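You operate a simulated robot arm through the tools that you are given. There is no shell and no other tool.

You are at the controls of a simulated two-armed robot. One attempt, no reset.

JOB
Switch machine two on and set it as its job card says.
Fine: mains rocker, power key, then programme, time and speed from the card; leave it on, drive off, not started.

The check looks at the end state, three seconds after you hand in, the way a careful person would. Anything else that was tipped, shoved, dropped, spilled or broken makes it a failure.

ROBOT AND FRAMES
Two 7-joint arms with fingered hands on one trunk that stands fixed in place. Base frame: the origin is at the foot of the trunk, x ahead of it, y to its left, z up. Units: m, degrees, N and s.
The left shoulder is at [0.031, 0.12, 1.063], the right one opposite. With the tool pointing down near the work surface each hand reaches from about 0.2 to 0.68 m from the base axis, measured 20 degrees to its own side. Payload 4 kg a hand.
The TCP of each hand is the grasp point between the finger pads, 0.019 m short of the fingertips. In the tool frame z runs along the fingers and y along their closing line. The gripper opens to 0.12 m. The gripper's body begins 0.053 m behind the TCP. The gripper is a hand of 3 fingers: y runs from the thumb to the fingers, the wrist lies at [0, 0, -0.219] in the tool frame, and closing takes about 1.5 s.
Orientation is that of the tool frame in the base frame, as [roll, pitch, yaw] about the fixed x, y, z axes, in that order (R = Rz(yaw) Ry(pitch) Rx(roll)). With the fingers straight down and closing along the base's y, the tool's x points along the base's -x, its y along +y and its z along -z.

CONTROLS
- The arms move only by the tool arm_command. It takes "left_targets", "right_targets" or both (then of equal length, played together; a hand with none holds still); each is a list of rows, each an object (a shift or turn left out is 0, a gripper value left out holds the last) with "slide": the shift along the tool's x, y, z in units of 400 mm (1.0 is 400 mm), a list of three; "dr": the turn, a rotation vector about the tool's x, y, z in units of 180 degrees (1.0 is 180 degrees), a list of three; "hand": the gripper command, from -1 (fully open) to 1 (shut), values between in proportion. In form: [{"slide": [dx, dy, dz], "dr": [rx, ry, rz], "hand": hand}, ...]. A call has 1 to 20 rows; each row is the pose to reach, as a shift and turn from the pose commanded when the call began, along the tool's axes at that moment. A call with a number of a shift or a turn outside -1 to 1 is refused whole. A row lasts 0.2 s, in which the tool goes at most 0.05 m and 8.6 degrees; a call with a longer step from one row to the next is refused whole, and so is a gripper value outside its range. A pose out of reach is approached as far as the arm can. The call stops where the force on the tool passes 40 N (or 10 N more than at its start, if that is more) or the arm is blocked; 0.2 s more then pass. The fingers move at their own pace (about 0.072 m/s each) and stop on an object; they squeeze with about 34 N. The grip force told is the motor's: it shows also when the fingers shut on nothing. Time passes only in rows, and 0.2 s behind the last, so rows that repeat a pose let the fingers close. It gives the time, the measured TCP pose, the force on the tool (base axes), the opening and the grip force at its end, in the units of the frame above (readings bear some noise), with the torque about the TCP (base axes, N m) and any sound that the robot's microphone picked up.
- Cameras (640 x 400 px; columns grow to the right, rows downward): "scene" is now at [0.0632, 0.0121, 1.6209]; the picture's right is [0.11, -0.99, 0.00], its down [-0.68, -0.08, -0.73] and it looks along [0.73, 0.08, -0.68] (base axes); focal length 354 px, centre (320, 200). "left" rides on the left gripper at [-0.066, -0.004, -0.079] in its tool frame; the picture's right is [0.05, -1.00, 0.00], its down [0.76, 0.04, -0.64] and it looks along [0.64, 0.04, 0.77] (tool axes); focal length 251 px, centre (320, 200). "right" rides on the right gripper at [0.066, -0.004, -0.079] in its tool frame; the picture's right is [0.05, 1.00, 0.00], its down [-0.76, 0.04, -0.64] and it looks along [-0.64, 0.03, 0.77] (tool axes); focal length 251 px, centre (320, 200).
- grab_frame(camera): a new picture of that camera. No time passes.
- raise_lower(by): slides the trunk up (or, below 0, down) by that many m; the arms and the scene camera ride with it, the base frame stays. It gives what a move gives, with no picture.
- set_grasp(shape, hand): the hand has 3 fingers and takes this shape, open, in about a second: jaw (thumb against the fingers, like two jaws); tri (thumb and two fingers); tip (a fingertip pinch); poke (one finger out to press); point (the index stretched); flat (the hand flat); cup (the hand cupped); fist (a fist). The gripper value then closes the fingers along that shape, each until it touches; the sizes above hold for jaw. It gives what a move gives, with no picture.
- head_to(pan, tilt): turns the head with the scene camera to pan (to the left, within 120 degrees either way) and tilt (down, from -29 to 69), counted from straight ahead of the robot. It gives what a move gives.
- pixel_to_xyz(camera, pixels): there is no depth. For up to 12 entries [column, row, z] of the newest picture of that camera ("zoom" is the newest enlarged one), the place [x, y] in the base frame at which the ray of that pixel passes the height z, good to about 0.003 m. No time passes.
- zoom(camera, box): a new picture of the part [left, top, right, bottom] of that camera's present view, enlarged. No time passes.
- close_job(): hands the job in; it is judged then, once.

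Leave the grippers open and the arms clear of the work at the hand-in unless told otherwise.

The tools are called after "Call:" by a JSON object that holds its "op" and its "data". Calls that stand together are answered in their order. arm_command: Moves the arms, as the interface text tells. Its arguments: {"type":"object","properties":{"left_targets":{"type":"array"},"right_targets":{"type":"array"}},"required":[]} The other tools are called the same way: raise_lower (by) slides the trunk up or down; set_grasp (shape, hand) gives the hand a shape; head_to (pan, tilt) turns the head that bears the scene camera; grab_frame (camera) takes a picture; pixel_to_xyz (camera, pixels) gives the place at which the rays of pixels pass given heights; zoom (camera, box) takes an enlarged picture of a part of a camera's view; close_job () hands the job in.

At the start:

```text
time: 0.0
left_tool_pos: [0.558, 0.2638, 1.1606]
left_tcp_rot: [-179.9, 0.0, -179.9]
left_ft_force: [-0.7, 0.1, 0.2]
left_moment: [-0.01, 0.03, -0.01]
left_finger_gap: 0.12
left_finger_force: 0.0
left_shape: jaw
right_tool_pos: [0.5783, -0.1885, 1.1958]
right_tcp_rot: [180.0, 0.0, -180.0]
right_ft_force: [-0.2, -0.3, 0.2]
right_moment: [-0.01, -0.01, 0.01]
right_finger_gap: 0.1199
right_finger_force: 0.1
right_shape: jaw
trunk travel left (down, up): [-0.275, 0.265]
head pan, tilt: [6.5, 42.9]
```

scene: 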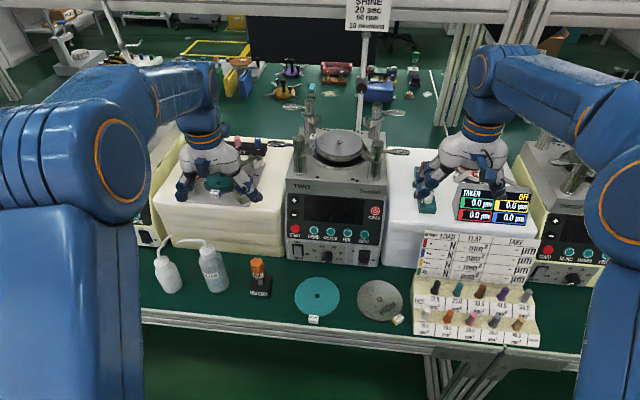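
right: 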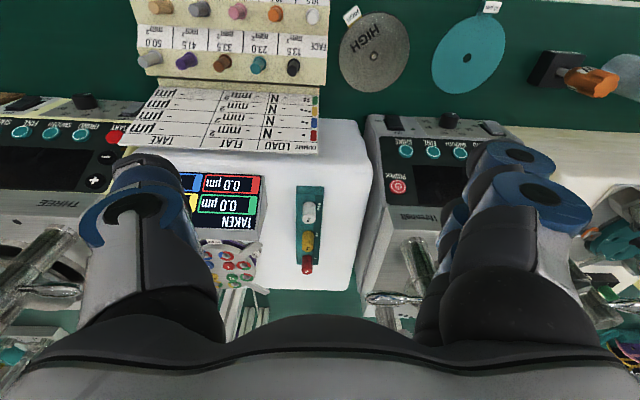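
left: 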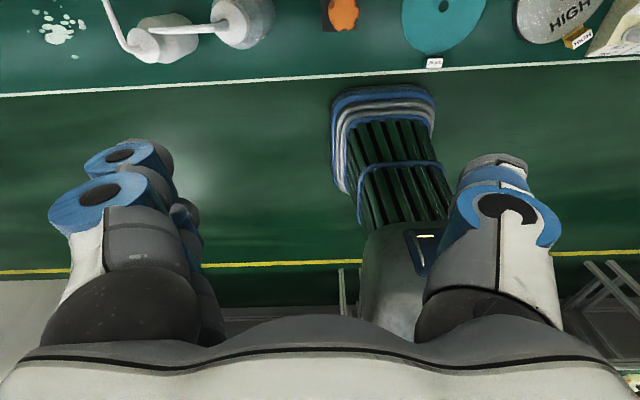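

I see machine TWO in the scene picture around columns 285-390, rows 130-265, with a card hanging at (368, 12). I'll zoom in on both first.

Call:
{"op": "zoom", "data": {"camera": "scene", "box": [280, 160, 400, 270]}}

Call:
{"op": "zoom", "data": {"camera": "scene", "box": [320, 0, 420, 60]}}

Call:
{"op": "head_to", "data": {"pan": 0, "tilt": 20}}

```text
3.64 times, centred on (340, 215) of scene
```

zoom: 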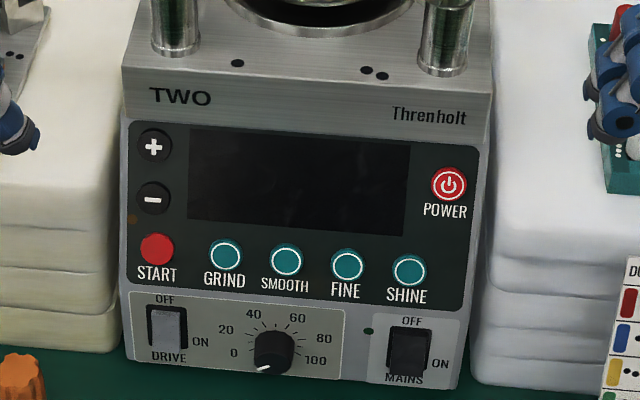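

```text
6.40 times, centred on (370, 30) of scene
```

zoom: 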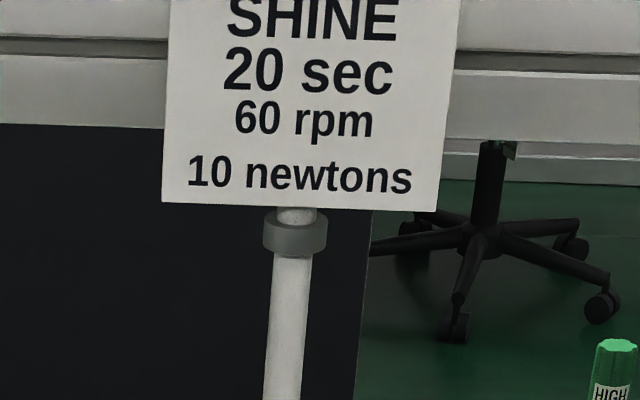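

```text
time: 0.9
left_tool_pos: [0.5592, 0.2657, 1.16]
left_tcp_rot: [180.0, 0.0, 179.9]
left_ft_force: [0.7, -0.3, 0.5]
left_moment: [0.0, -0.03, -0.01]
left_finger_gap: 0.12
left_finger_force: 0.1
left_shape: jaw
right_tool_pos: [0.5773, -0.1886, 1.1958]
right_tcp_rot: [-179.9, 0.0, -180.0]
right_ft_force: [-1.0, -0.7, 0.4]
right_moment: [0.03, 0.06, 0.03]
right_finger_gap: 0.12
right_finger_force: 0.1
right_shape: jaw
trunk travel left (down, up): [-0.275, 0.265]
head pan, tilt: [0.0, 20.0]
```

The card behind machine TWO reads SHINE / 20 sec / 60 rpm / 10 newtons, but its top was cut off. The head is tilted up now, so I'll look at the whole card and check which machine each card belongs to.

Call:
{"op": "grab_frame", "data": {"camera": "scene"}}

```text
taken
```

scene: 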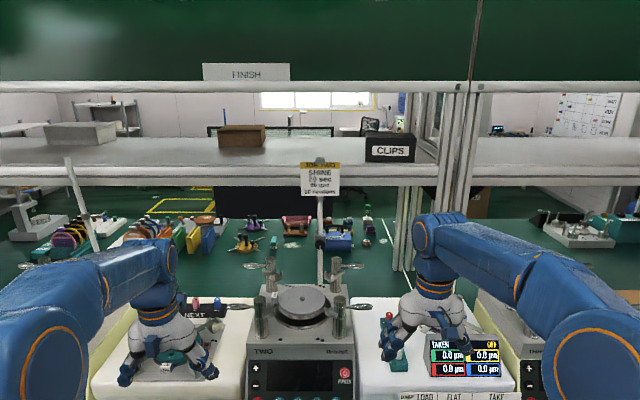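

The whole card is in view at (320, 178). I'll zoom in on it to read the heading.

Call:
{"op": "zoom", "data": {"camera": "scene", "box": [280, 150, 360, 200]}}

Call:
{"op": "zoom", "data": {"camera": "scene", "box": [520, 80, 640, 160]}}

Call:
{"op": "zoom", "data": {"camera": "scene", "box": [230, 250, 390, 350]}}

```text
8.00 times, centred on (320, 175) of scene
```

zoom: 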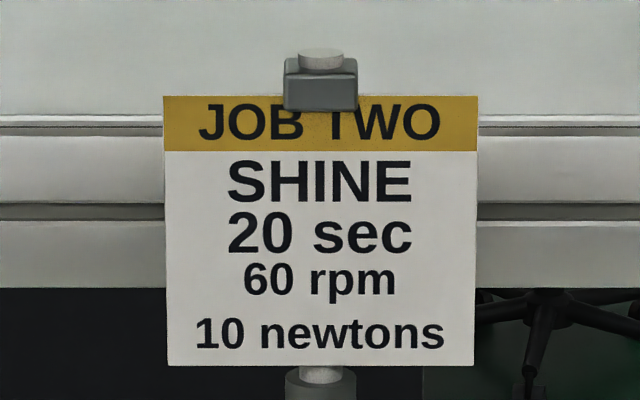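

```text
5.00 times, centred on (580, 120) of scene
```

zoom: 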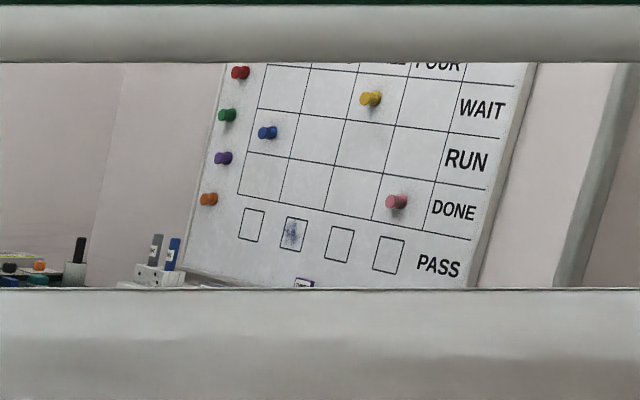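

```text
4.00 times, centred on (310, 300) of scene
```

zoom: 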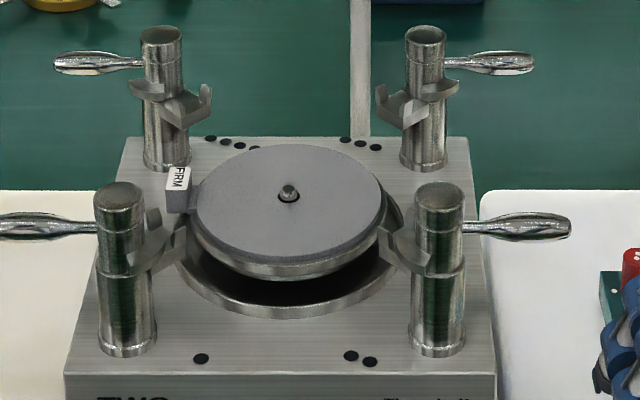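

The card is JOB TWO: SHINE, 20 sec, 60 rpm (10 newtons is not asked for here). Next I'll turn the head back down to look square at the panel.

Call:
{"op": "head_to", "data": {"pan": 2, "tilt": 46}}

Call:
{"op": "grab_frame", "data": {"camera": "scene"}}

```text
time: 1.8
left_tool_pos: [0.5571, 0.2639, 1.1605]
left_tcp_rot: [-179.9, 0.0, -180.0]
left_ft_force: [0.2, -0.6, 0.1]
left_moment: [-0.01, -0.03, -0.01]
left_finger_gap: 0.12
left_finger_force: 0.1
left_shape: jaw
right_tool_pos: [0.5792, -0.1899, 1.195]
right_tcp_rot: [-180.0, 0.0, 179.9]
right_ft_force: [0.0, 0.0, 0.5]
right_moment: [-0.01, -0.02, 0.03]
right_finger_gap: 0.1199
right_finger_force: 0.0
right_shape: jaw
trunk travel left (down, up): [-0.275, 0.265]
head pan, tilt: [2.0, 46.0]
```

```text
taken
```

scene: 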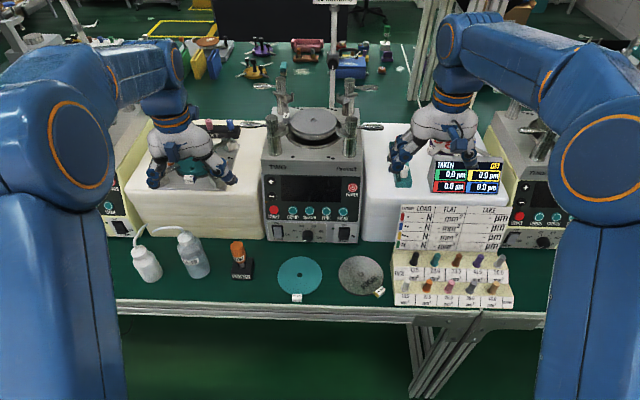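

I'll take a fresh right-hand picture, which also shows the panel, so I can triangulate positions from two views.

Call:
{"op": "grab_frame", "data": {"camera": "right"}}

Call:
{"op": "zoom", "data": {"camera": "scene", "box": [252, 150, 372, 250]}}

Call:
{"op": "pixel_to_xyz", "data": {"camera": "right", "pixels": [[398, 187, 0.8], [398, 187, 0.9], [398, 187, 1.0], [405, 152, 0.8], [405, 152, 0.9], [405, 152, 1.0], [357, 15, 0.7], [357, 15, 0.8], [357, 15, 0.9]]}}

Call:
{"op": "pixel_to_xyz", "data": {"camera": "scene", "pixels": [[353, 187, 0.8], [353, 187, 0.9], [353, 187, 1.0], [342, 212, 0.8], [342, 212, 0.9], [342, 212, 1.0], [380, 292, 0.7], [380, 292, 0.8], [380, 292, 0.9]]}}

```text
taken
```

right: 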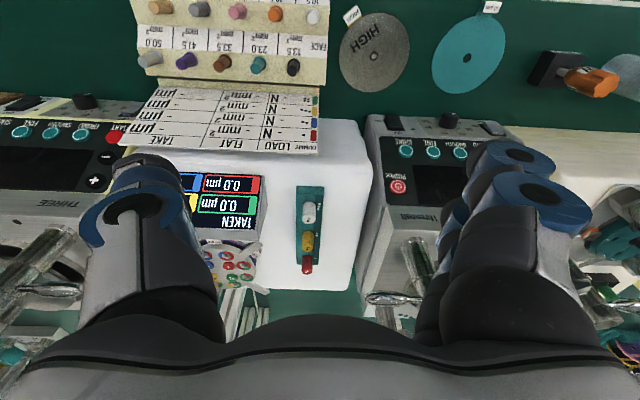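

```text
4.00 times, centred on (312, 200) of scene
```

zoom: 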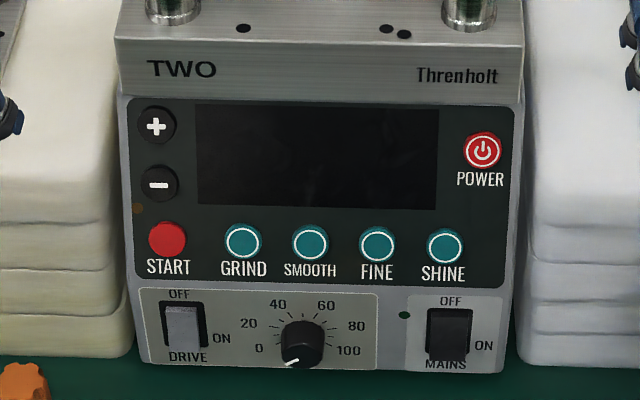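

```text
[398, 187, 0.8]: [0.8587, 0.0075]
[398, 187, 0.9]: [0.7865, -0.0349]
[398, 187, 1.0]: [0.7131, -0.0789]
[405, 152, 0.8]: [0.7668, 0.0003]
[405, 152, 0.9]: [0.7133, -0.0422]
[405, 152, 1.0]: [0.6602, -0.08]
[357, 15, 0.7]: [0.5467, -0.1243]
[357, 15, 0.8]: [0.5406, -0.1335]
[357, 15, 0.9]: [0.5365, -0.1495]
```

```text
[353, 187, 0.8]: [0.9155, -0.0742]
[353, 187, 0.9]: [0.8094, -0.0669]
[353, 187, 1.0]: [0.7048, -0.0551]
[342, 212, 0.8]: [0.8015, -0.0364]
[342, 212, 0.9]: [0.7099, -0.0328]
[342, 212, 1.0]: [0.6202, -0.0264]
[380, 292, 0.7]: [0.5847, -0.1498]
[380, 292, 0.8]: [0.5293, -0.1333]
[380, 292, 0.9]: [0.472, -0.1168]
```

Triangulation puts the panel at x of about 0.72-0.74: POWER near z 0.965, SHINE near z 0.885, bench top near 0.78. The left hand will carry its camera above it when pointing forward, so I'll use that hand. First I'll give it the poke shape and look at it.

Call:
{"op": "set_grasp", "data": {"shape": "poke", "hand": "left"}}

Call:
{"op": "grab_frame", "data": {"camera": "left"}}

Call:
{"op": "pixel_to_xyz", "data": {"camera": "scene", "pixels": [[298, 275, 0.78], [360, 275, 0.78], [238, 278, 0.78], [270, 240, 0.78], [355, 242, 0.78], [300, 305, 0.78], [150, 275, 0.78], [195, 272, 0.78], [270, 240, 0.8], [355, 242, 0.8]]}}

```text
time: 2.7
left_tool_pos: [0.5578, 0.2662, 1.1594]
left_tcp_rot: [-180.0, 0.0, -180.0]
left_ft_force: [0.6, 0.6, -0.5]
left_moment: [0.01, -0.01, 0.0]
left_finger_gap: 0.0001
left_finger_force: 0.0
left_shape: poke
right_tool_pos: [0.5776, -0.1892, 1.1956]
right_tcp_rot: [180.0, 0.0, -180.0]
right_ft_force: [-0.4, -0.3, -0.2]
right_moment: [0.01, -0.01, -0.03]
right_finger_gap: 0.1197
right_finger_force: 0.1
right_shape: jaw
trunk travel left (down, up): [-0.275, 0.265]
head pan, tilt: [2.0, 46.0]
```

```text
taken
```

left: 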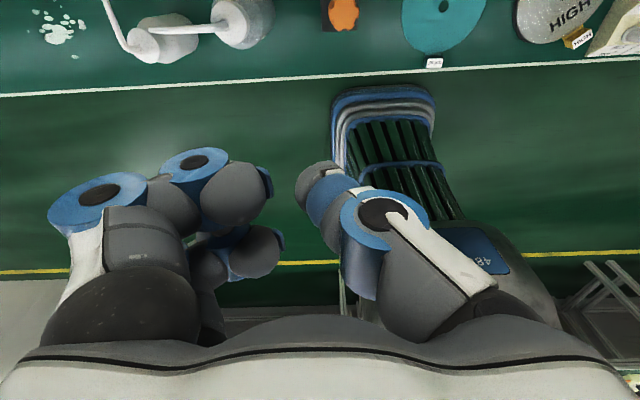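

```text
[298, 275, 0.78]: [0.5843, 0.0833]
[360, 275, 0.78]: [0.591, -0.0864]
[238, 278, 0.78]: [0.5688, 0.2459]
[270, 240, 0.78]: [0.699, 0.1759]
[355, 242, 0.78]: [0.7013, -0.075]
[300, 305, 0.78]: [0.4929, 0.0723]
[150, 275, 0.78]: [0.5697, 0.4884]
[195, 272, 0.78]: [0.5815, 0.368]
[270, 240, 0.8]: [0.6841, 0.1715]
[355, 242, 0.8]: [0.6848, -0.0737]
```

The left hand has changed shape. I'll look at it from the scene camera to see which fingertip stands out.

Call:
{"op": "zoom", "data": {"camera": "scene", "box": [130, 110, 250, 200]}}

Call:
{"op": "zoom", "data": {"camera": "left", "box": [160, 100, 480, 300]}}

```text
4.44 times, centred on (190, 155) of scene
```

zoom: 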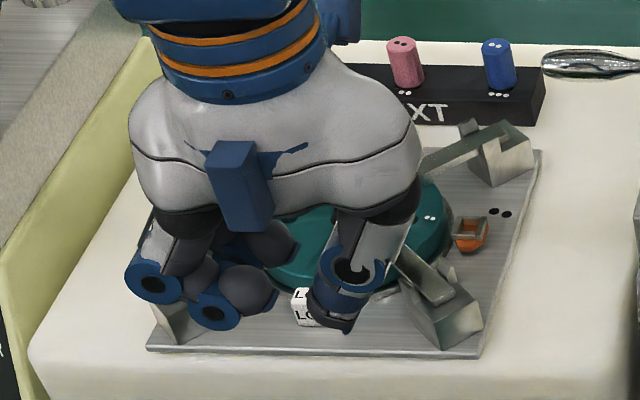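

```text
2.00 times, centred on (320, 200) of left
```

zoom: 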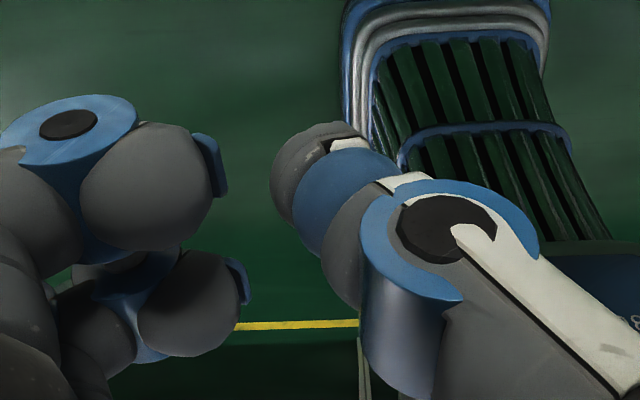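

In poke the digit on the tool's -y side sticks out, with its tip close to the tool axis about 0.019 m past the TCP; the other two are curled. Next I'll turn the left hand to point forward and 20° down, pivoting about the TCP in clear air.

Call:
{"op": "arm_command", "data": {"left_targets": [{"slide": [0, 0, 0], "dr": [0, -0.04, 0]}, {"slide": [0, 0, 0], "dr": [0, -0.08, 0]}, {"slide": [0.02, 0, 0], "dr": [0, -0.12, 0]}, {"slide": [0.04, 0, 0], "dr": [0, -0.16, 0]}, {"slide": [0.06, 0, 0], "dr": [0, -0.2, 0]}, {"slide": [0.08, 0, 0], "dr": [0, -0.24, 0]}, {"slide": [0.1, 0, 0], "dr": [0, -0.28, 0]}, {"slide": [0.12, 0, 0], "dr": [0, -0.32, 0]}, {"slide": [0.14, 0, 0], "dr": [0, -0.36, 0]}, {"slide": [0.14, 0, 0], "dr": [0, -0.389, 0]}]}}

Call:
{"op": "grab_frame", "data": {"camera": "left"}}

Call:
{"op": "grab_frame", "data": {"camera": "scene"}}

```text
time: 4.9
left_tool_pos: [0.5013, 0.264, 1.1596]
left_tcp_rot: [180.0, 70.1, 179.9]
left_ft_force: [0.7, 0.7, -0.2]
left_moment: [-0.03, -0.03, 0.03]
left_finger_gap: 0.0001
left_finger_force: 0.0
left_shape: poke
right_tool_pos: [0.5783, -0.1888, 1.1952]
right_tcp_rot: [179.9, 0.0, -180.0]
right_ft_force: [-0.2, 0.3, -0.7]
right_moment: [-0.02, -0.02, -0.03]
right_finger_gap: 0.1202
right_finger_force: 0.0
right_shape: jaw
trunk travel left (down, up): [-0.275, 0.265]
head pan, tilt: [2.0, 46.0]
```

```text
taken
```

left: 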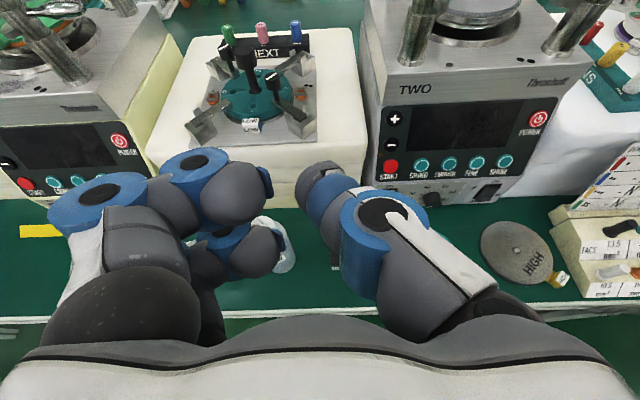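

```text
taken
```

scene: 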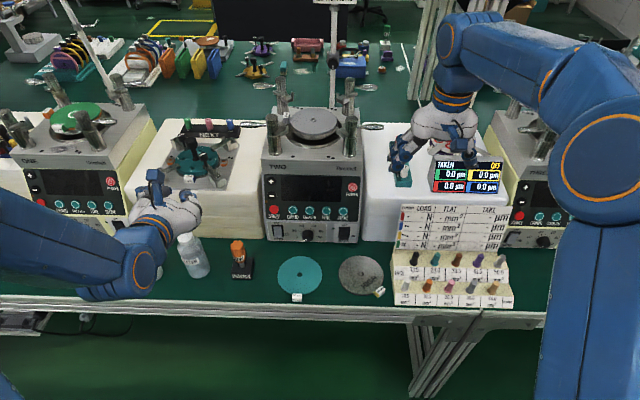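

The left camera now looks forward and sees panel TWO upright. I'll zoom both views to triangulate each control more precisely.

Call:
{"op": "zoom", "data": {"camera": "left", "box": [370, 90, 562, 210]}}

Call:
{"op": "pixel_to_xyz", "data": {"camera": "scene", "pixels": [[352.5, 187.5, 0.9], [352.5, 187.5, 1.0], [343.25, 211.4, 0.85], [343.25, 211.4, 0.95], [273.75, 209.8, 0.85], [273.75, 209.8, 0.95], [271, 181.3, 0.9], [271, 181.3, 1.0], [307.5, 235.7, 0.8], [307.5, 235.7, 0.9], [344.2, 233.2, 0.8], [344.2, 233.2, 0.9]]}}

```text
3.33 times, centred on (466, 150) of left
```

zoom: 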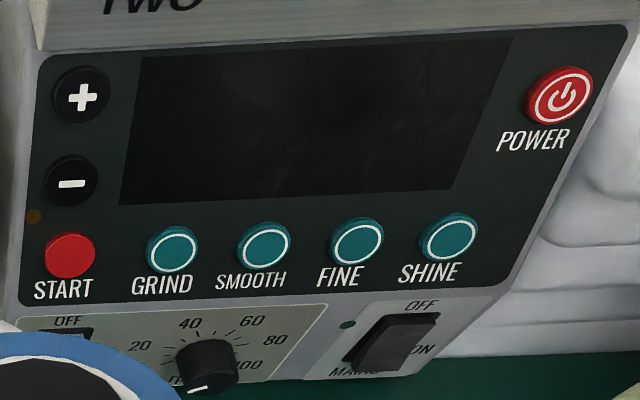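

```text
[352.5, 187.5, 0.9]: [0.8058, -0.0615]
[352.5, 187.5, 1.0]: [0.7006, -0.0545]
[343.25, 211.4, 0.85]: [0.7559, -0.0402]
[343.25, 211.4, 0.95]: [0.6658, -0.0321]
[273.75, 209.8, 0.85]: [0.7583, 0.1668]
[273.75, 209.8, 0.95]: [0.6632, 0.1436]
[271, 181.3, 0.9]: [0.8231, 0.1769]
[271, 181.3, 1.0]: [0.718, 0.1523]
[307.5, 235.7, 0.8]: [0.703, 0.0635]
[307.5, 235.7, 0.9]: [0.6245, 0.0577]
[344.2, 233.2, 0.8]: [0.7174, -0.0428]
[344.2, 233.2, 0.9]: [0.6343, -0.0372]
```

Now the same controls through the left zoom picture.

Call:
{"op": "pixel_to_xyz", "data": {"camera": "zoom", "pixels": [[559, 96, 0.9], [559, 96, 1.0], [450, 237, 0.85], [450, 237, 0.95], [70, 255, 0.85], [70, 255, 0.95], [82, 96, 0.9], [82, 96, 1.0], [205, 365, 0.8], [205, 365, 0.9], [397, 341, 0.8], [397, 341, 0.9]]}}

```text
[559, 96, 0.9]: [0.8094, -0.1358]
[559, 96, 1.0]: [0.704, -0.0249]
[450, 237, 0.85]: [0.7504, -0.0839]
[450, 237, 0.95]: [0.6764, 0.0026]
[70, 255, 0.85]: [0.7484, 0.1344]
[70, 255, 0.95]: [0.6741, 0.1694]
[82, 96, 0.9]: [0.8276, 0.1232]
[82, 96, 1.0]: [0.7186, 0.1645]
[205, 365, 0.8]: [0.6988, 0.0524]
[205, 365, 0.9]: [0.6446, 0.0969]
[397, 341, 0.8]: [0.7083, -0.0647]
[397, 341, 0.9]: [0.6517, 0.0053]
```

Triangulated positions: POWER (0.732, -0.057, 0.972), SHINE (0.708, -0.036, 0.906), START (0.706, 0.154, 0.906), PLUS (0.738, 0.157, 0.982), knob face (0.686, 0.062, 0.822), MAINS (0.689, -0.041, 0.834). The panel leans back about 20°, so the hand is already square to it. I'll bring it to a viewing spot in front of the panel, around (0.56, 0.05, 0.97).

Call:
{"op": "arm_command", "data": {"left_targets": [{"slide": [0.0495, -0.0669, 0.0375]}, {"slide": [0.099, -0.1338, 0.075]}, {"slide": [0.1485, -0.2006, 0.1125]}, {"slide": [0.198, -0.2675, 0.15]}, {"slide": [0.2475, -0.3344, 0.1875]}, {"slide": [0.297, -0.4013, 0.225]}, {"slide": [0.3465, -0.4681, 0.2625]}, {"slide": [0.396, -0.535, 0.3]}]}}

Call:
{"op": "grab_frame", "data": {"camera": "left"}}

Call:
{"op": "grab_frame", "data": {"camera": "scene"}}

```text
time: 6.7
left_tool_pos: [0.5601, 0.05, 0.9684]
left_tcp_rot: [-180.0, 70.1, 180.0]
left_ft_force: [0.6, -0.6, 0.2]
left_moment: [0.0, -0.03, 0.02]
left_finger_gap: 0.0002
left_finger_force: 0.1
left_shape: poke
right_tool_pos: [0.5776, -0.19, 1.1941]
right_tcp_rot: [-180.0, 0.0, -180.0]
right_ft_force: [0.2, -0.7, -0.1]
right_moment: [0.0, -0.01, -0.03]
right_finger_gap: 0.12
right_finger_force: 0.0
right_shape: jaw
trunk travel left (down, up): [-0.275, 0.265]
head pan, tilt: [2.0, 46.0]
```

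```text
taken
```

left: 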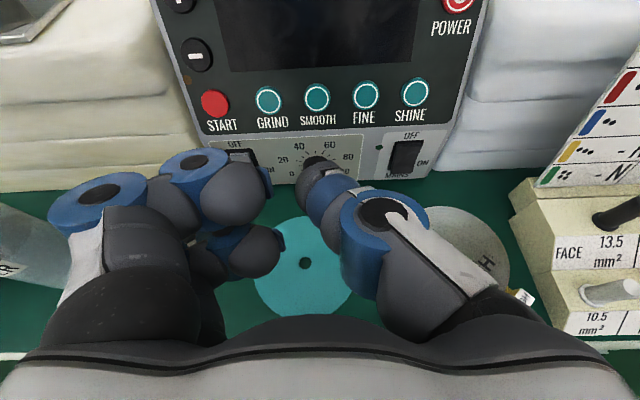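

```text
taken
```

scene: 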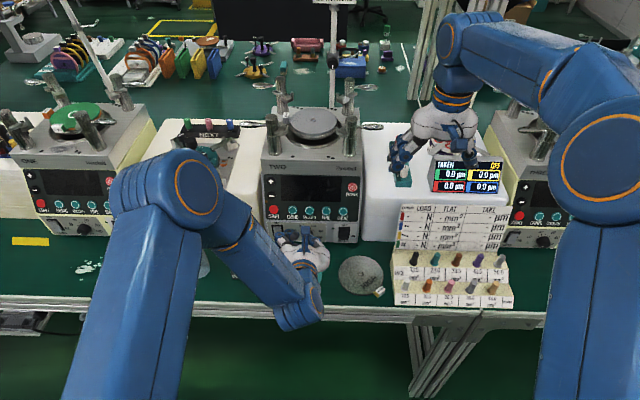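

The hand is in front of the panel. I'll use this new viewpoint (SHINE at (413,93), START (214,103), MAINS (405,157)) to refine the positions and zoom in on the rocker and the knob.

Call:
{"op": "zoom", "data": {"camera": "left", "box": [360, 110, 456, 190]}}

Call:
{"op": "zoom", "data": {"camera": "left", "box": [160, 0, 480, 200]}}

Call:
{"op": "pixel_to_xyz", "data": {"camera": "left", "pixels": [[413, 93, 0.85], [413, 93, 0.95], [214, 103, 0.85], [214, 103, 0.95], [405, 157, 0.8], [405, 157, 0.9], [457, 3, 0.9], [457, 3, 1.0], [302, 264, 0.78], [302, 264, 0.8], [418, 180, 0.77], [418, 180, 0.8]]}}

```text
5.00 times, centred on (408, 150) of left
```

zoom: 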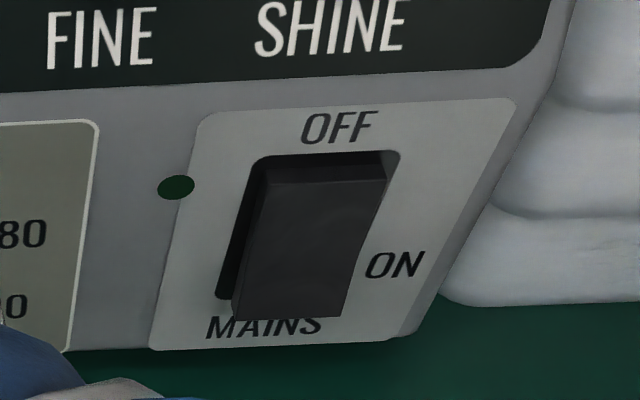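

```text
2.00 times, centred on (320, 100) of left
```

zoom: 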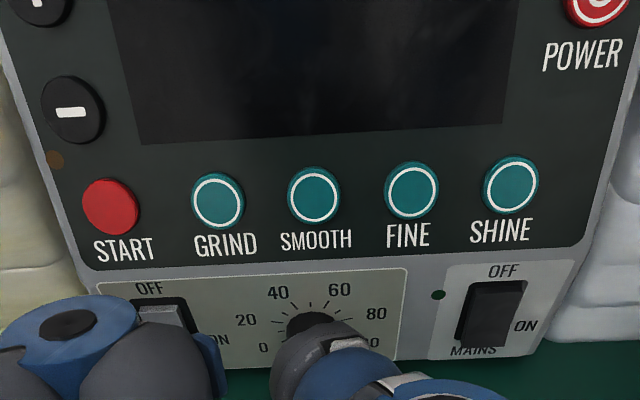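

```text
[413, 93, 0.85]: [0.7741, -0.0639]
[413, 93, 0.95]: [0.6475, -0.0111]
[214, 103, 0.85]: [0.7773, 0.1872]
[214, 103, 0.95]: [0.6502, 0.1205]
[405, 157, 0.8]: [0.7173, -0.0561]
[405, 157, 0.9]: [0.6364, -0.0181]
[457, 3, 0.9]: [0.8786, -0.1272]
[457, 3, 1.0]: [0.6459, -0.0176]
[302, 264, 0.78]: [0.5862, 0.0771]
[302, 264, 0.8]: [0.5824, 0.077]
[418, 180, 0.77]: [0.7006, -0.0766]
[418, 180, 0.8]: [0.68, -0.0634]
```

Refined: SHINE (0.710, -0.036, 0.902), START (0.709, 0.155, 0.902), MAINS rocker around (0.683, -0.041, 0.84). Its lower end stands out, so top is in (OFF), and pressing the lower end should switch it ON. I'll move the fingertip to about 5 cm in front of the lower end of the rocker.

Call:
{"op": "arm_command", "data": {"left_targets": [{"slide": [0.0564, -0.0569, 0.0591]}, {"slide": [0.1127, -0.1138, 0.1182]}, {"slide": [0.1691, -0.1706, 0.1772]}, {"slide": [0.2254, -0.2275, 0.2363]}, {"slide": [0.2254, -0.2275, 0.2363]}]}}

Call:
{"op": "grab_frame", "data": {"camera": "left"}}

Call:
{"op": "grab_frame", "data": {"camera": "scene"}}

```text
time: 7.9
left_tool_pos: [0.6204, -0.0422, 0.8521]
left_tcp_rot: [-180.0, 70.0, -180.0]
left_ft_force: [0.6, 0.3, 0.7]
left_moment: [-0.02, -0.04, 0.01]
left_finger_gap: 0.0
left_finger_force: 0.1
left_shape: poke
right_tool_pos: [0.5771, -0.1891, 1.1961]
right_tcp_rot: [-180.0, -0.1, -179.9]
right_ft_force: [0.6, -0.1, 0.1]
right_moment: [0.02, -0.01, 0.04]
right_finger_gap: 0.1198
right_finger_force: 0.0
right_shape: jaw
trunk travel left (down, up): [-0.275, 0.265]
head pan, tilt: [2.0, 46.0]
```

```text
taken
```

left: 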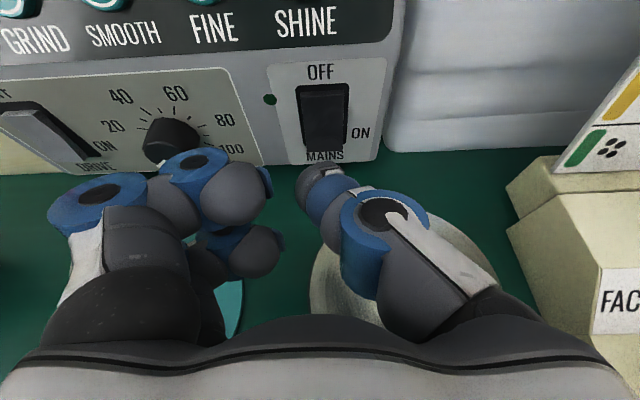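

```text
taken
```

scene: 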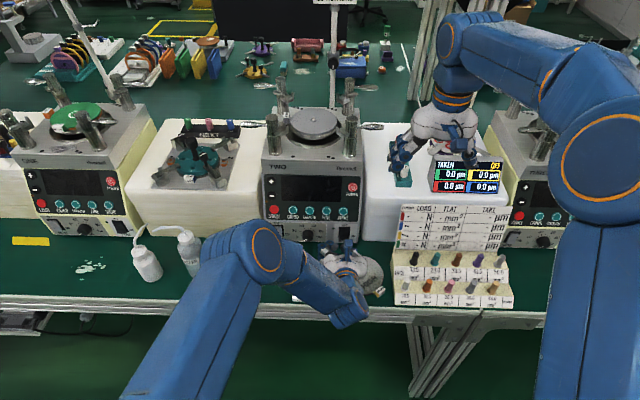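

The fingertip is at (320,165) and the rocker's lower end at (322,145). I'll check the exact line-up before pressing.

Call:
{"op": "pixel_to_xyz", "data": {"camera": "left", "pixels": [[322, 145, 0.8], [322, 145, 0.85], [323, 118, 0.8], [323, 118, 0.9], [325, 88, 0.85], [325, 88, 0.9], [320, 172, 0.85], [320, 172, 0.83], [170, 140, 0.8], [170, 140, 0.85], [330, 22, 0.85], [330, 22, 0.9]]}}

Call:
{"op": "zoom", "data": {"camera": "left", "box": [260, 50, 400, 190]}}

```text
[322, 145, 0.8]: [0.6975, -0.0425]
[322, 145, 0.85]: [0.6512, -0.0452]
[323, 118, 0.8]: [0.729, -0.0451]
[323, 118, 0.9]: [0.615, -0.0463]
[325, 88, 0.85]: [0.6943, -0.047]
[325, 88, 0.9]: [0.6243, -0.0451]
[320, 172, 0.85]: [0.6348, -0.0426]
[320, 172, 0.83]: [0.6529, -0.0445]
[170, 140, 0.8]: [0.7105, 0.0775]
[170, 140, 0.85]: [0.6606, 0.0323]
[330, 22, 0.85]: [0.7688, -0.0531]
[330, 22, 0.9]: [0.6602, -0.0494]
```

```text
2.86 times, centred on (330, 120) of left
```

zoom: 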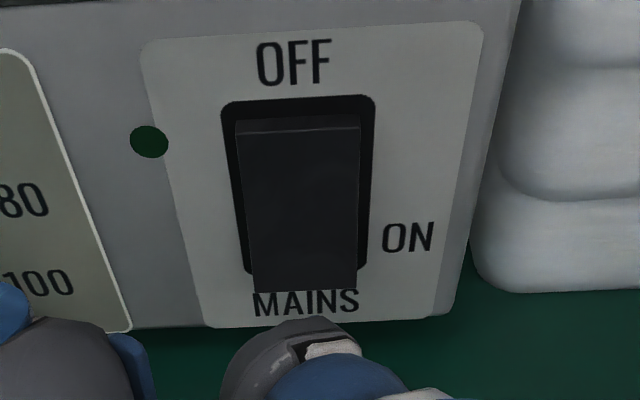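

The line-up is within 2-3 mm. I'll shift 4 mm down and 2 mm right, then advance slowly towards the lower end of the rocker, watching force and sound.

Call:
{"op": "arm_command", "data": {"left_targets": [{"slide": [0.01, -0.005, 0.04]}, {"slide": [0.01, -0.005, 0.08]}, {"slide": [0.01, -0.005, 0.1]}, {"slide": [0.01, -0.005, 0.11]}, {"slide": [0.01, -0.005, 0.1175]}, {"slide": [0.01, -0.005, 0.125]}, {"slide": [0.01, -0.005, 0.1325]}]}}

Call:
{"op": "grab_frame", "data": {"camera": "left"}}

```text
time: 9.5
left_tool_pos: [0.6656, -0.0421, 0.8309]
left_tcp_rot: [180.0, 70.0, -180.0]
left_ft_force: [-0.1, 0.4, 0.3]
left_moment: [0.01, -0.03, -0.02]
left_finger_gap: 0.0001
left_finger_force: 0.1
left_shape: poke
right_tool_pos: [0.5778, -0.1898, 1.1947]
right_tcp_rot: [-180.0, 0.0, -179.9]
right_ft_force: [-0.2, -0.2, 0.6]
right_moment: [-0.01, -0.02, -0.03]
right_finger_gap: 0.1198
right_finger_force: 0.0
right_shape: jaw
trunk travel left (down, up): [-0.275, 0.265]
head pan, tilt: [2.0, 46.0]
```

```text
taken
```

left: 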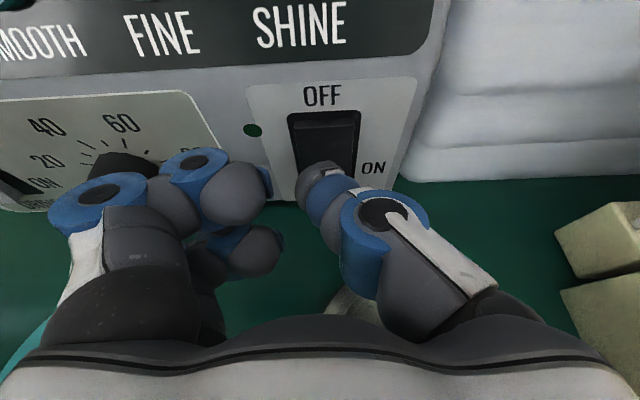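

No contact yet; the tip is almost on the rocker. I'll creep forward in 2 mm steps.

Call:
{"op": "arm_command", "data": {"left_targets": [{"slide": [0, 0, 0.005]}, {"slide": [0, 0, 0.01]}, {"slide": [0, 0, 0.015]}, {"slide": [0, 0, 0.02]}]}}

Call:
{"op": "grab_frame", "data": {"camera": "left"}}

```text
time: 10.5
left_tool_pos: [0.6718, -0.0418, 0.8297]
left_tcp_rot: [-179.9, 70.0, 179.8]
left_ft_force: [-12.9, 0.7, 3.8]
left_moment: [-0.01, -0.06, -0.03]
left_finger_gap: 0.0
left_finger_force: 0.0
left_shape: poke
right_tool_pos: [0.5753, -0.1889, 1.1965]
right_tcp_rot: [180.0, 0.1, -180.0]
right_ft_force: [-0.4, 0.0, -0.2]
right_moment: [0.0, 0.0, -0.01]
right_finger_gap: 0.1197
right_finger_force: 0.1
right_shape: jaw
trunk travel left (down, up): [-0.275, 0.265]
head pan, tilt: [2.0, 46.0]
```

```text
taken
```

left: 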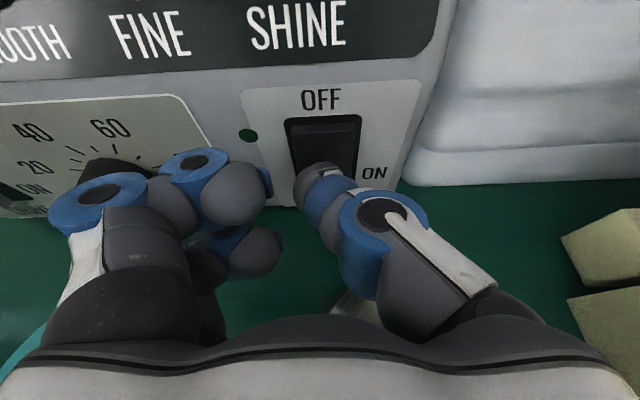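

Contact: about 13 N against the rocker, no click yet. I'll keep pressing in small steps.

Call:
{"op": "arm_command", "data": {"left_targets": [{"slide": [0, 0, 0.004]}, {"slide": [0, 0, 0.008]}, {"slide": [0, 0, 0.012]}, {"slide": [0, 0, 0.016]}]}}

Call:
{"op": "zoom", "data": {"camera": "left", "box": [200, 60, 440, 210]}}

```text
time: 11.5
left_tool_pos: [0.6732, -0.0468, 0.8258]
left_tcp_rot: [-179.5, 69.7, 179.8]
left_ft_force: [-28.1, -0.5, 11.7]
left_moment: [-0.03, -0.1, -0.1]
left_finger_gap: 0.0001
left_finger_force: 0.1
left_shape: poke
right_tool_pos: [0.5753, -0.1889, 1.1963]
right_tcp_rot: [180.0, 0.1, 180.0]
right_ft_force: [-0.6, 0.7, -0.2]
right_moment: [-0.02, -0.01, -0.02]
right_finger_gap: 0.1199
right_finger_force: 0.2
right_shape: jaw
trunk travel left (down, up): [-0.275, 0.265]
head pan, tilt: [2.0, 46.0]
stopped in row 4 (left hand): the force on the tool passed its limit at 41 N (the readings are from after the stop); the commanded pose is now the measured one
```

```text
2.67 times, centred on (320, 135) of left
```

zoom: 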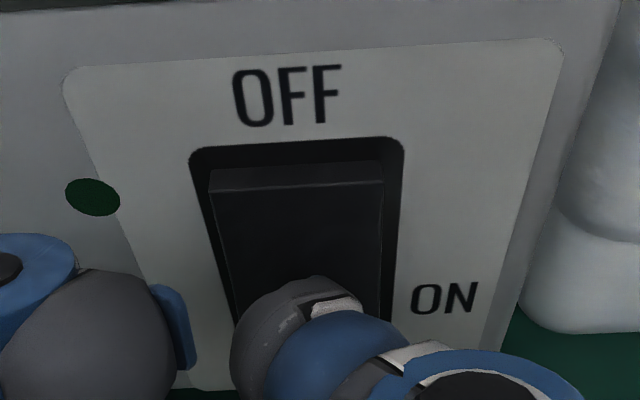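

40 N and no click: I'm probably pressing too near the pivot. I'll back off 3 cm and look at the rocker again.

Call:
{"op": "arm_command", "data": {"left_targets": [{"slide": [0, 0, -0.04]}, {"slide": [0, 0, -0.08]}, {"slide": [0, 0, -0.08]}]}}

Call:
{"op": "grab_frame", "data": {"camera": "left"}}

Call:
{"op": "zoom", "data": {"camera": "left", "box": [230, 50, 390, 200]}}

Call:
{"op": "zoom", "data": {"camera": "scene", "box": [250, 150, 370, 250]}}

```text
time: 12.3
left_tool_pos: [0.6481, -0.0445, 0.8364]
left_tcp_rot: [-179.8, 69.7, 179.8]
left_ft_force: [-0.4, -0.1, 0.4]
left_moment: [0.0, 0.02, 0.04]
left_finger_gap: 0.0
left_finger_force: 0.1
left_shape: poke
right_tool_pos: [0.5793, -0.1893, 1.1955]
right_tcp_rot: [-180.0, -0.1, 179.9]
right_ft_force: [0.2, 0.1, -0.1]
right_moment: [0.01, 0.02, 0.02]
right_finger_gap: 0.1199
right_finger_force: 0.1
right_shape: jaw
trunk travel left (down, up): [-0.275, 0.265]
head pan, tilt: [2.0, 46.0]
```

```text
taken
```

left: 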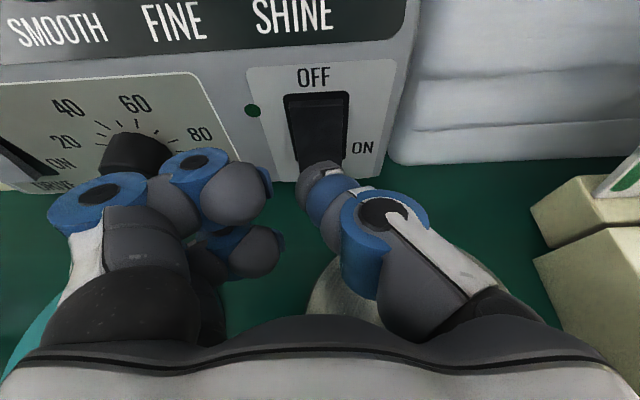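

```text
2.67 times, centred on (310, 125) of left
```

zoom: 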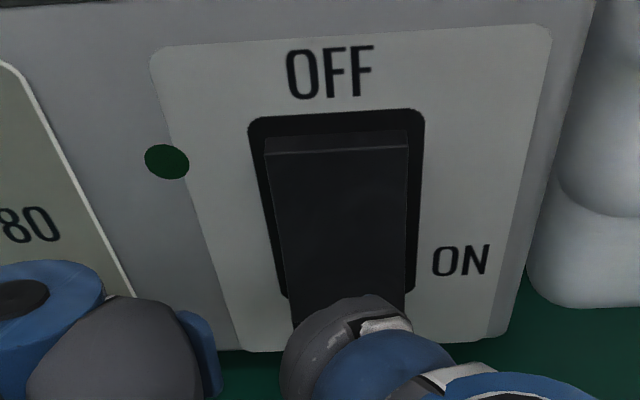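

```text
4.00 times, centred on (310, 200) of scene
```

zoom: 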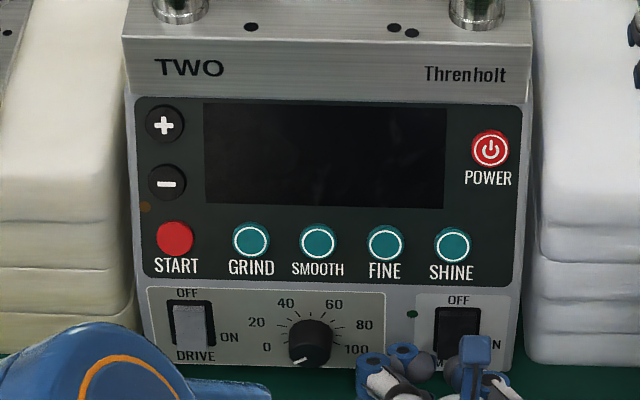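

Triangulating from the two left-camera views puts the rocker's lower edge at (0.692, -0.044, 0.80) and its top at (0.704, ..., 0.841). So I pressed right on the pivot at z of about 0.82. I need to press at about z 0.806, which is low for this hand angle. I'll tilt the hand to 45° down to keep the palm clear of the bench and discs, then approach horizontally.

Call:
{"op": "arm_command", "data": {"left_targets": [{"slide": [0, 0, -0.01], "dr": [0, 0.035, 0]}, {"slide": [0, 0, -0.02], "dr": [0, 0.07, 0]}, {"slide": [0, 0, -0.03], "dr": [0, 0.105, 0]}, {"slide": [0, 0, -0.03], "dr": [0, 0.137, 0]}, {"slide": [0, 0, -0.03], "dr": [0, 0.137, 0]}]}}

Call:
{"op": "grab_frame", "data": {"camera": "left"}}

```text
time: 13.5
left_tool_pos: [0.6359, -0.0447, 0.8412]
left_tcp_rot: [-179.9, 45.0, 179.5]
left_ft_force: [-0.5, 0.1, -0.3]
left_moment: [0.0, 0.02, -0.04]
left_finger_gap: 0.0
left_finger_force: 0.1
left_shape: poke
right_tool_pos: [0.5785, -0.1888, 1.1954]
right_tcp_rot: [-179.9, -0.1, 179.9]
right_ft_force: [0.3, -0.6, 0.3]
right_moment: [0.02, -0.02, -0.02]
right_finger_gap: 0.1201
right_finger_force: 0.1
right_shape: jaw
trunk travel left (down, up): [-0.275, 0.265]
head pan, tilt: [2.0, 46.0]
```

```text
taken
```

left: 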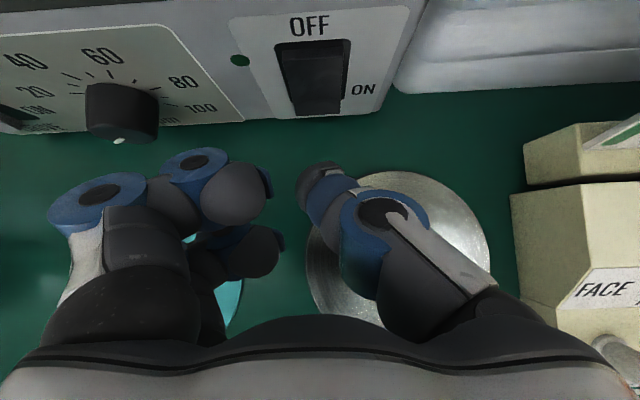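

From here I see the rocker at (312,75) and the knob at (122,110) clearly. I'll lower the tip to rocker-bottom height, still about 2 cm short of it.

Call:
{"op": "arm_command", "data": {"left_targets": [{"slide": [0.008, 0.001, 0.042]}, {"slide": [0.016, 0.0017, 0.083]}, {"slide": [0.016, 0.0017, 0.083]}]}}

Call:
{"op": "grab_frame", "data": {"camera": "left"}}

Call:
{"op": "grab_frame", "data": {"camera": "scene"}}

```text
time: 14.3
left_tool_pos: [0.6543, -0.0455, 0.8134]
left_tcp_rot: [-180.0, 45.1, 179.5]
left_ft_force: [0.2, -0.4, -0.4]
left_moment: [0.0, 0.03, -0.03]
left_finger_gap: 0.0
left_finger_force: 0.1
left_shape: poke
right_tool_pos: [0.5788, -0.1885, 1.1953]
right_tcp_rot: [180.0, 0.1, -179.9]
right_ft_force: [-0.3, -0.9, 0.3]
right_moment: [0.05, 0.01, 0.02]
right_finger_gap: 0.1197
right_finger_force: 0.1
right_shape: jaw
trunk travel left (down, up): [-0.275, 0.265]
head pan, tilt: [2.0, 46.0]
```

```text
taken
```

left: 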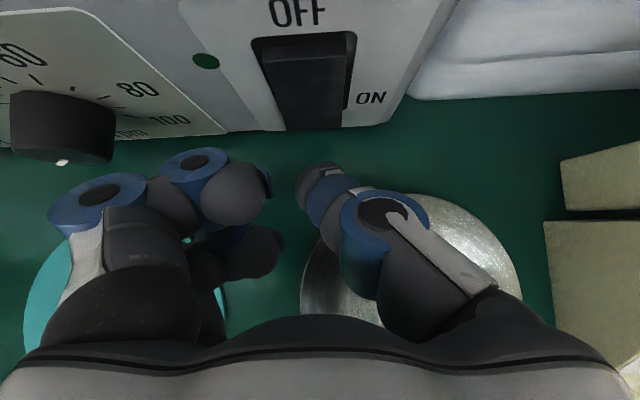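

```text
taken
```

scene: 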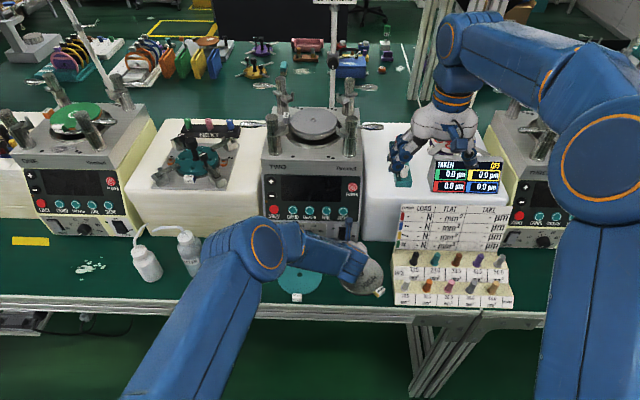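

The tip (320,168) is lined up below the rocker's lower end (col 285-345). I'll push straight forward (+x) in small steps.

Call:
{"op": "arm_command", "data": {"left_targets": [{"slide": [-0.0177, 0, 0.0177]}, {"slide": [-0.0318, 0, 0.0318]}, {"slide": [-0.0389, 0, 0.0389]}, {"slide": [-0.0442, 0, 0.0442]}, {"slide": [-0.0495, 0, 0.0495]}, {"slide": [-0.0548, 0, 0.0548]}, {"slide": [-0.0601, 0, 0.0601]}]}}

Call:
{"op": "grab_frame", "data": {"camera": "left"}}

```text
time: 15.7
left_tool_pos: [0.6799, -0.0488, 0.8063]
left_tcp_rot: [-179.6, 44.0, 179.5]
left_ft_force: [-9.5, -2.6, 0.3]
left_moment: [-0.03, 0.09, -0.11]
left_finger_gap: 0.0002
left_finger_force: 0.1
left_shape: poke
right_tool_pos: [0.5799, -0.1894, 1.1948]
right_tcp_rot: [-180.0, -0.1, 180.0]
right_ft_force: [0.3, -0.2, -0.7]
right_moment: [0.0, 0.04, -0.01]
right_finger_gap: 0.1198
right_finger_force: 0.2
right_shape: jaw
trunk travel left (down, up): [-0.275, 0.265]
head pan, tilt: [2.0, 46.0]
stopped in row 7 (left hand): the force on the tool passed its limit at 43 N (the readings are from after the stop); the commanded pose is now the measured one
```

```text
taken
```

left: 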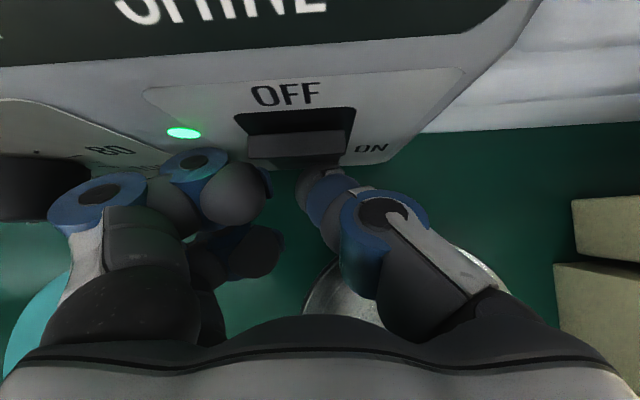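

The rocker has flipped: its top now stands out and the green lamp is lit at (183,133). Mains is on. I'll back away and then rise towards the POWER key.

Call:
{"op": "arm_command", "data": {"left_targets": [{"slide": [0.018, 0, -0.036]}, {"slide": [0.036, 0, -0.072]}, {"slide": [0.036, 0, -0.15]}, {"slide": [0.036, 0, -0.22]}, {"slide": [0.036, 0, -0.22]}]}}

Call:
{"op": "grab_frame", "data": {"camera": "left"}}

Call:
{"op": "grab_frame", "data": {"camera": "scene"}}

```text
time: 16.9
left_tool_pos: [0.6081, -0.045, 0.8599]
left_tcp_rot: [-179.6, 44.3, 179.5]
left_ft_force: [-0.4, 0.6, 0.4]
left_moment: [0.01, 0.01, 0.02]
left_finger_gap: 0.0003
left_finger_force: 0.1
left_shape: poke
right_tool_pos: [0.5779, -0.189, 1.1954]
right_tcp_rot: [180.0, 0.0, 180.0]
right_ft_force: [-0.2, -0.3, 0.0]
right_moment: [-0.03, 0.0, -0.04]
right_finger_gap: 0.1195
right_finger_force: 0.1
right_shape: jaw
trunk travel left (down, up): [-0.275, 0.265]
head pan, tilt: [2.0, 46.0]
```

```text
taken
```

left: 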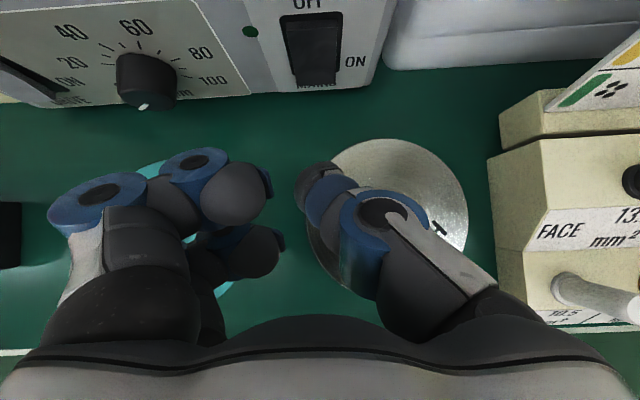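

```text
taken
```

scene: 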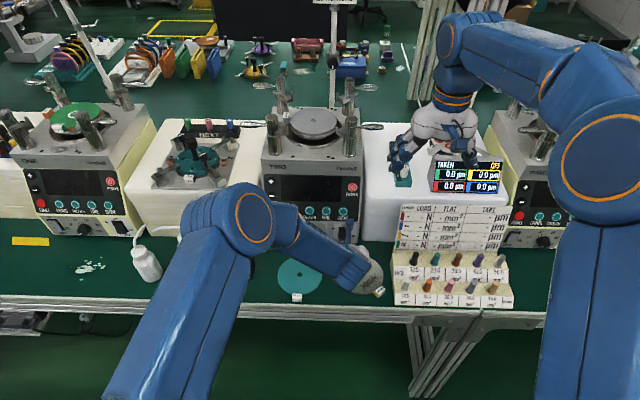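

The lamp at (250,31) looks dark again. I'll zoom in to check the rocker.

Call:
{"op": "zoom", "data": {"camera": "left", "box": [220, 0, 400, 110]}}

Call:
{"op": "zoom", "data": {"camera": "scene", "box": [300, 200, 372, 260]}}

```text
3.56 times, centred on (310, 55) of left
```

zoom: 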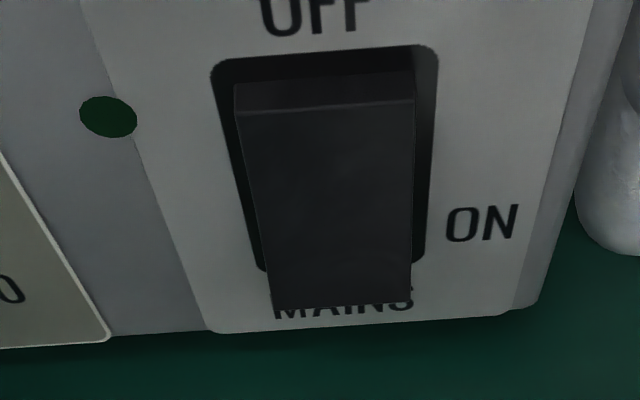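

```text
6.67 times, centred on (336, 230) of scene
```

zoom: 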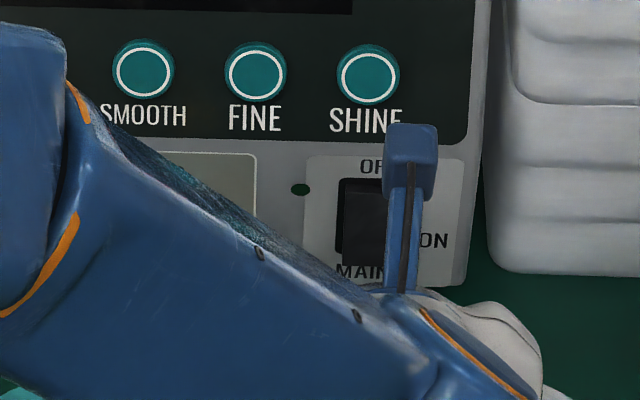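

The rocker is back to OFF; my tip slid under its lower edge and hooked it when I backed up and away. I'll press again slightly higher (z about 0.809), check the lamp while pressing, then retreat straight back with no upward motion. First I'll return to the pre-press spot.

Call:
{"op": "arm_command", "data": {"left_targets": [{"slide": [-0.0055, 0, 0.0564]}, {"slide": [-0.011, 0.001, 0.1128]}, {"slide": [-0.0163, 0.001, 0.1692]}, {"slide": [-0.0163, 0.001, 0.1692]}]}}

Call:
{"op": "grab_frame", "data": {"camera": "left"}}

```text
time: 17.9
left_tool_pos: [0.6593, -0.0471, 0.816]
left_tcp_rot: [-179.7, 44.3, 179.5]
left_ft_force: [0.1, 0.4, 0.3]
left_moment: [0.01, -0.02, -0.01]
left_finger_gap: 0.0001
left_finger_force: 0.0
left_shape: poke
right_tool_pos: [0.5775, -0.19, 1.1952]
right_tcp_rot: [-180.0, 0.1, -180.0]
right_ft_force: [-0.3, -0.4, 0.5]
right_moment: [0.0, 0.0, 0.0]
right_finger_gap: 0.12
right_finger_force: 0.0
right_shape: jaw
trunk travel left (down, up): [-0.275, 0.265]
head pan, tilt: [2.0, 46.0]
```

```text
taken
```

left: 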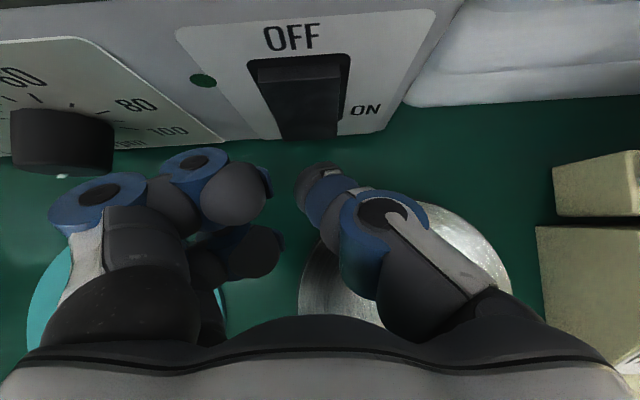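

I'll shift 3 mm left to centre on the rocker and push forward in small steps, stopping to look.

Call:
{"op": "arm_command", "data": {"left_targets": [{"slide": [-0.0143, 0.0075, 0.014]}, {"slide": [-0.0286, 0.0075, 0.0279]}, {"slide": [-0.034, 0.0075, 0.0332]}, {"slide": [-0.0376, 0.0075, 0.0366]}]}}

Call:
{"op": "grab_frame", "data": {"camera": "left"}}

```text
time: 18.9
left_tool_pos: [0.6749, -0.0456, 0.8146]
left_tcp_rot: [-179.5, 44.0, 179.4]
left_ft_force: [-26.1, 0.5, -0.2]
left_moment: [-0.03, 0.24, -0.01]
left_finger_gap: 0.0
left_finger_force: 0.0
left_shape: poke
right_tool_pos: [0.5742, -0.1887, 1.1966]
right_tcp_rot: [180.0, 0.2, -180.0]
right_ft_force: [0.1, 0.0, -0.1]
right_moment: [0.0, 0.0, 0.01]
right_finger_gap: 0.1199
right_finger_force: 0.0
right_shape: jaw
trunk travel left (down, up): [-0.275, 0.265]
head pan, tilt: [2.0, 46.0]
```

```text
taken
```

left: 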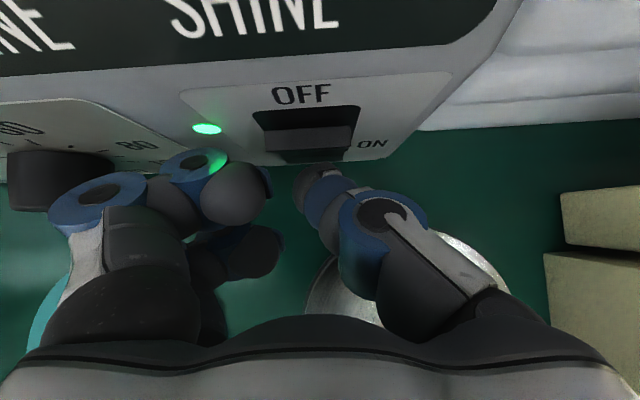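

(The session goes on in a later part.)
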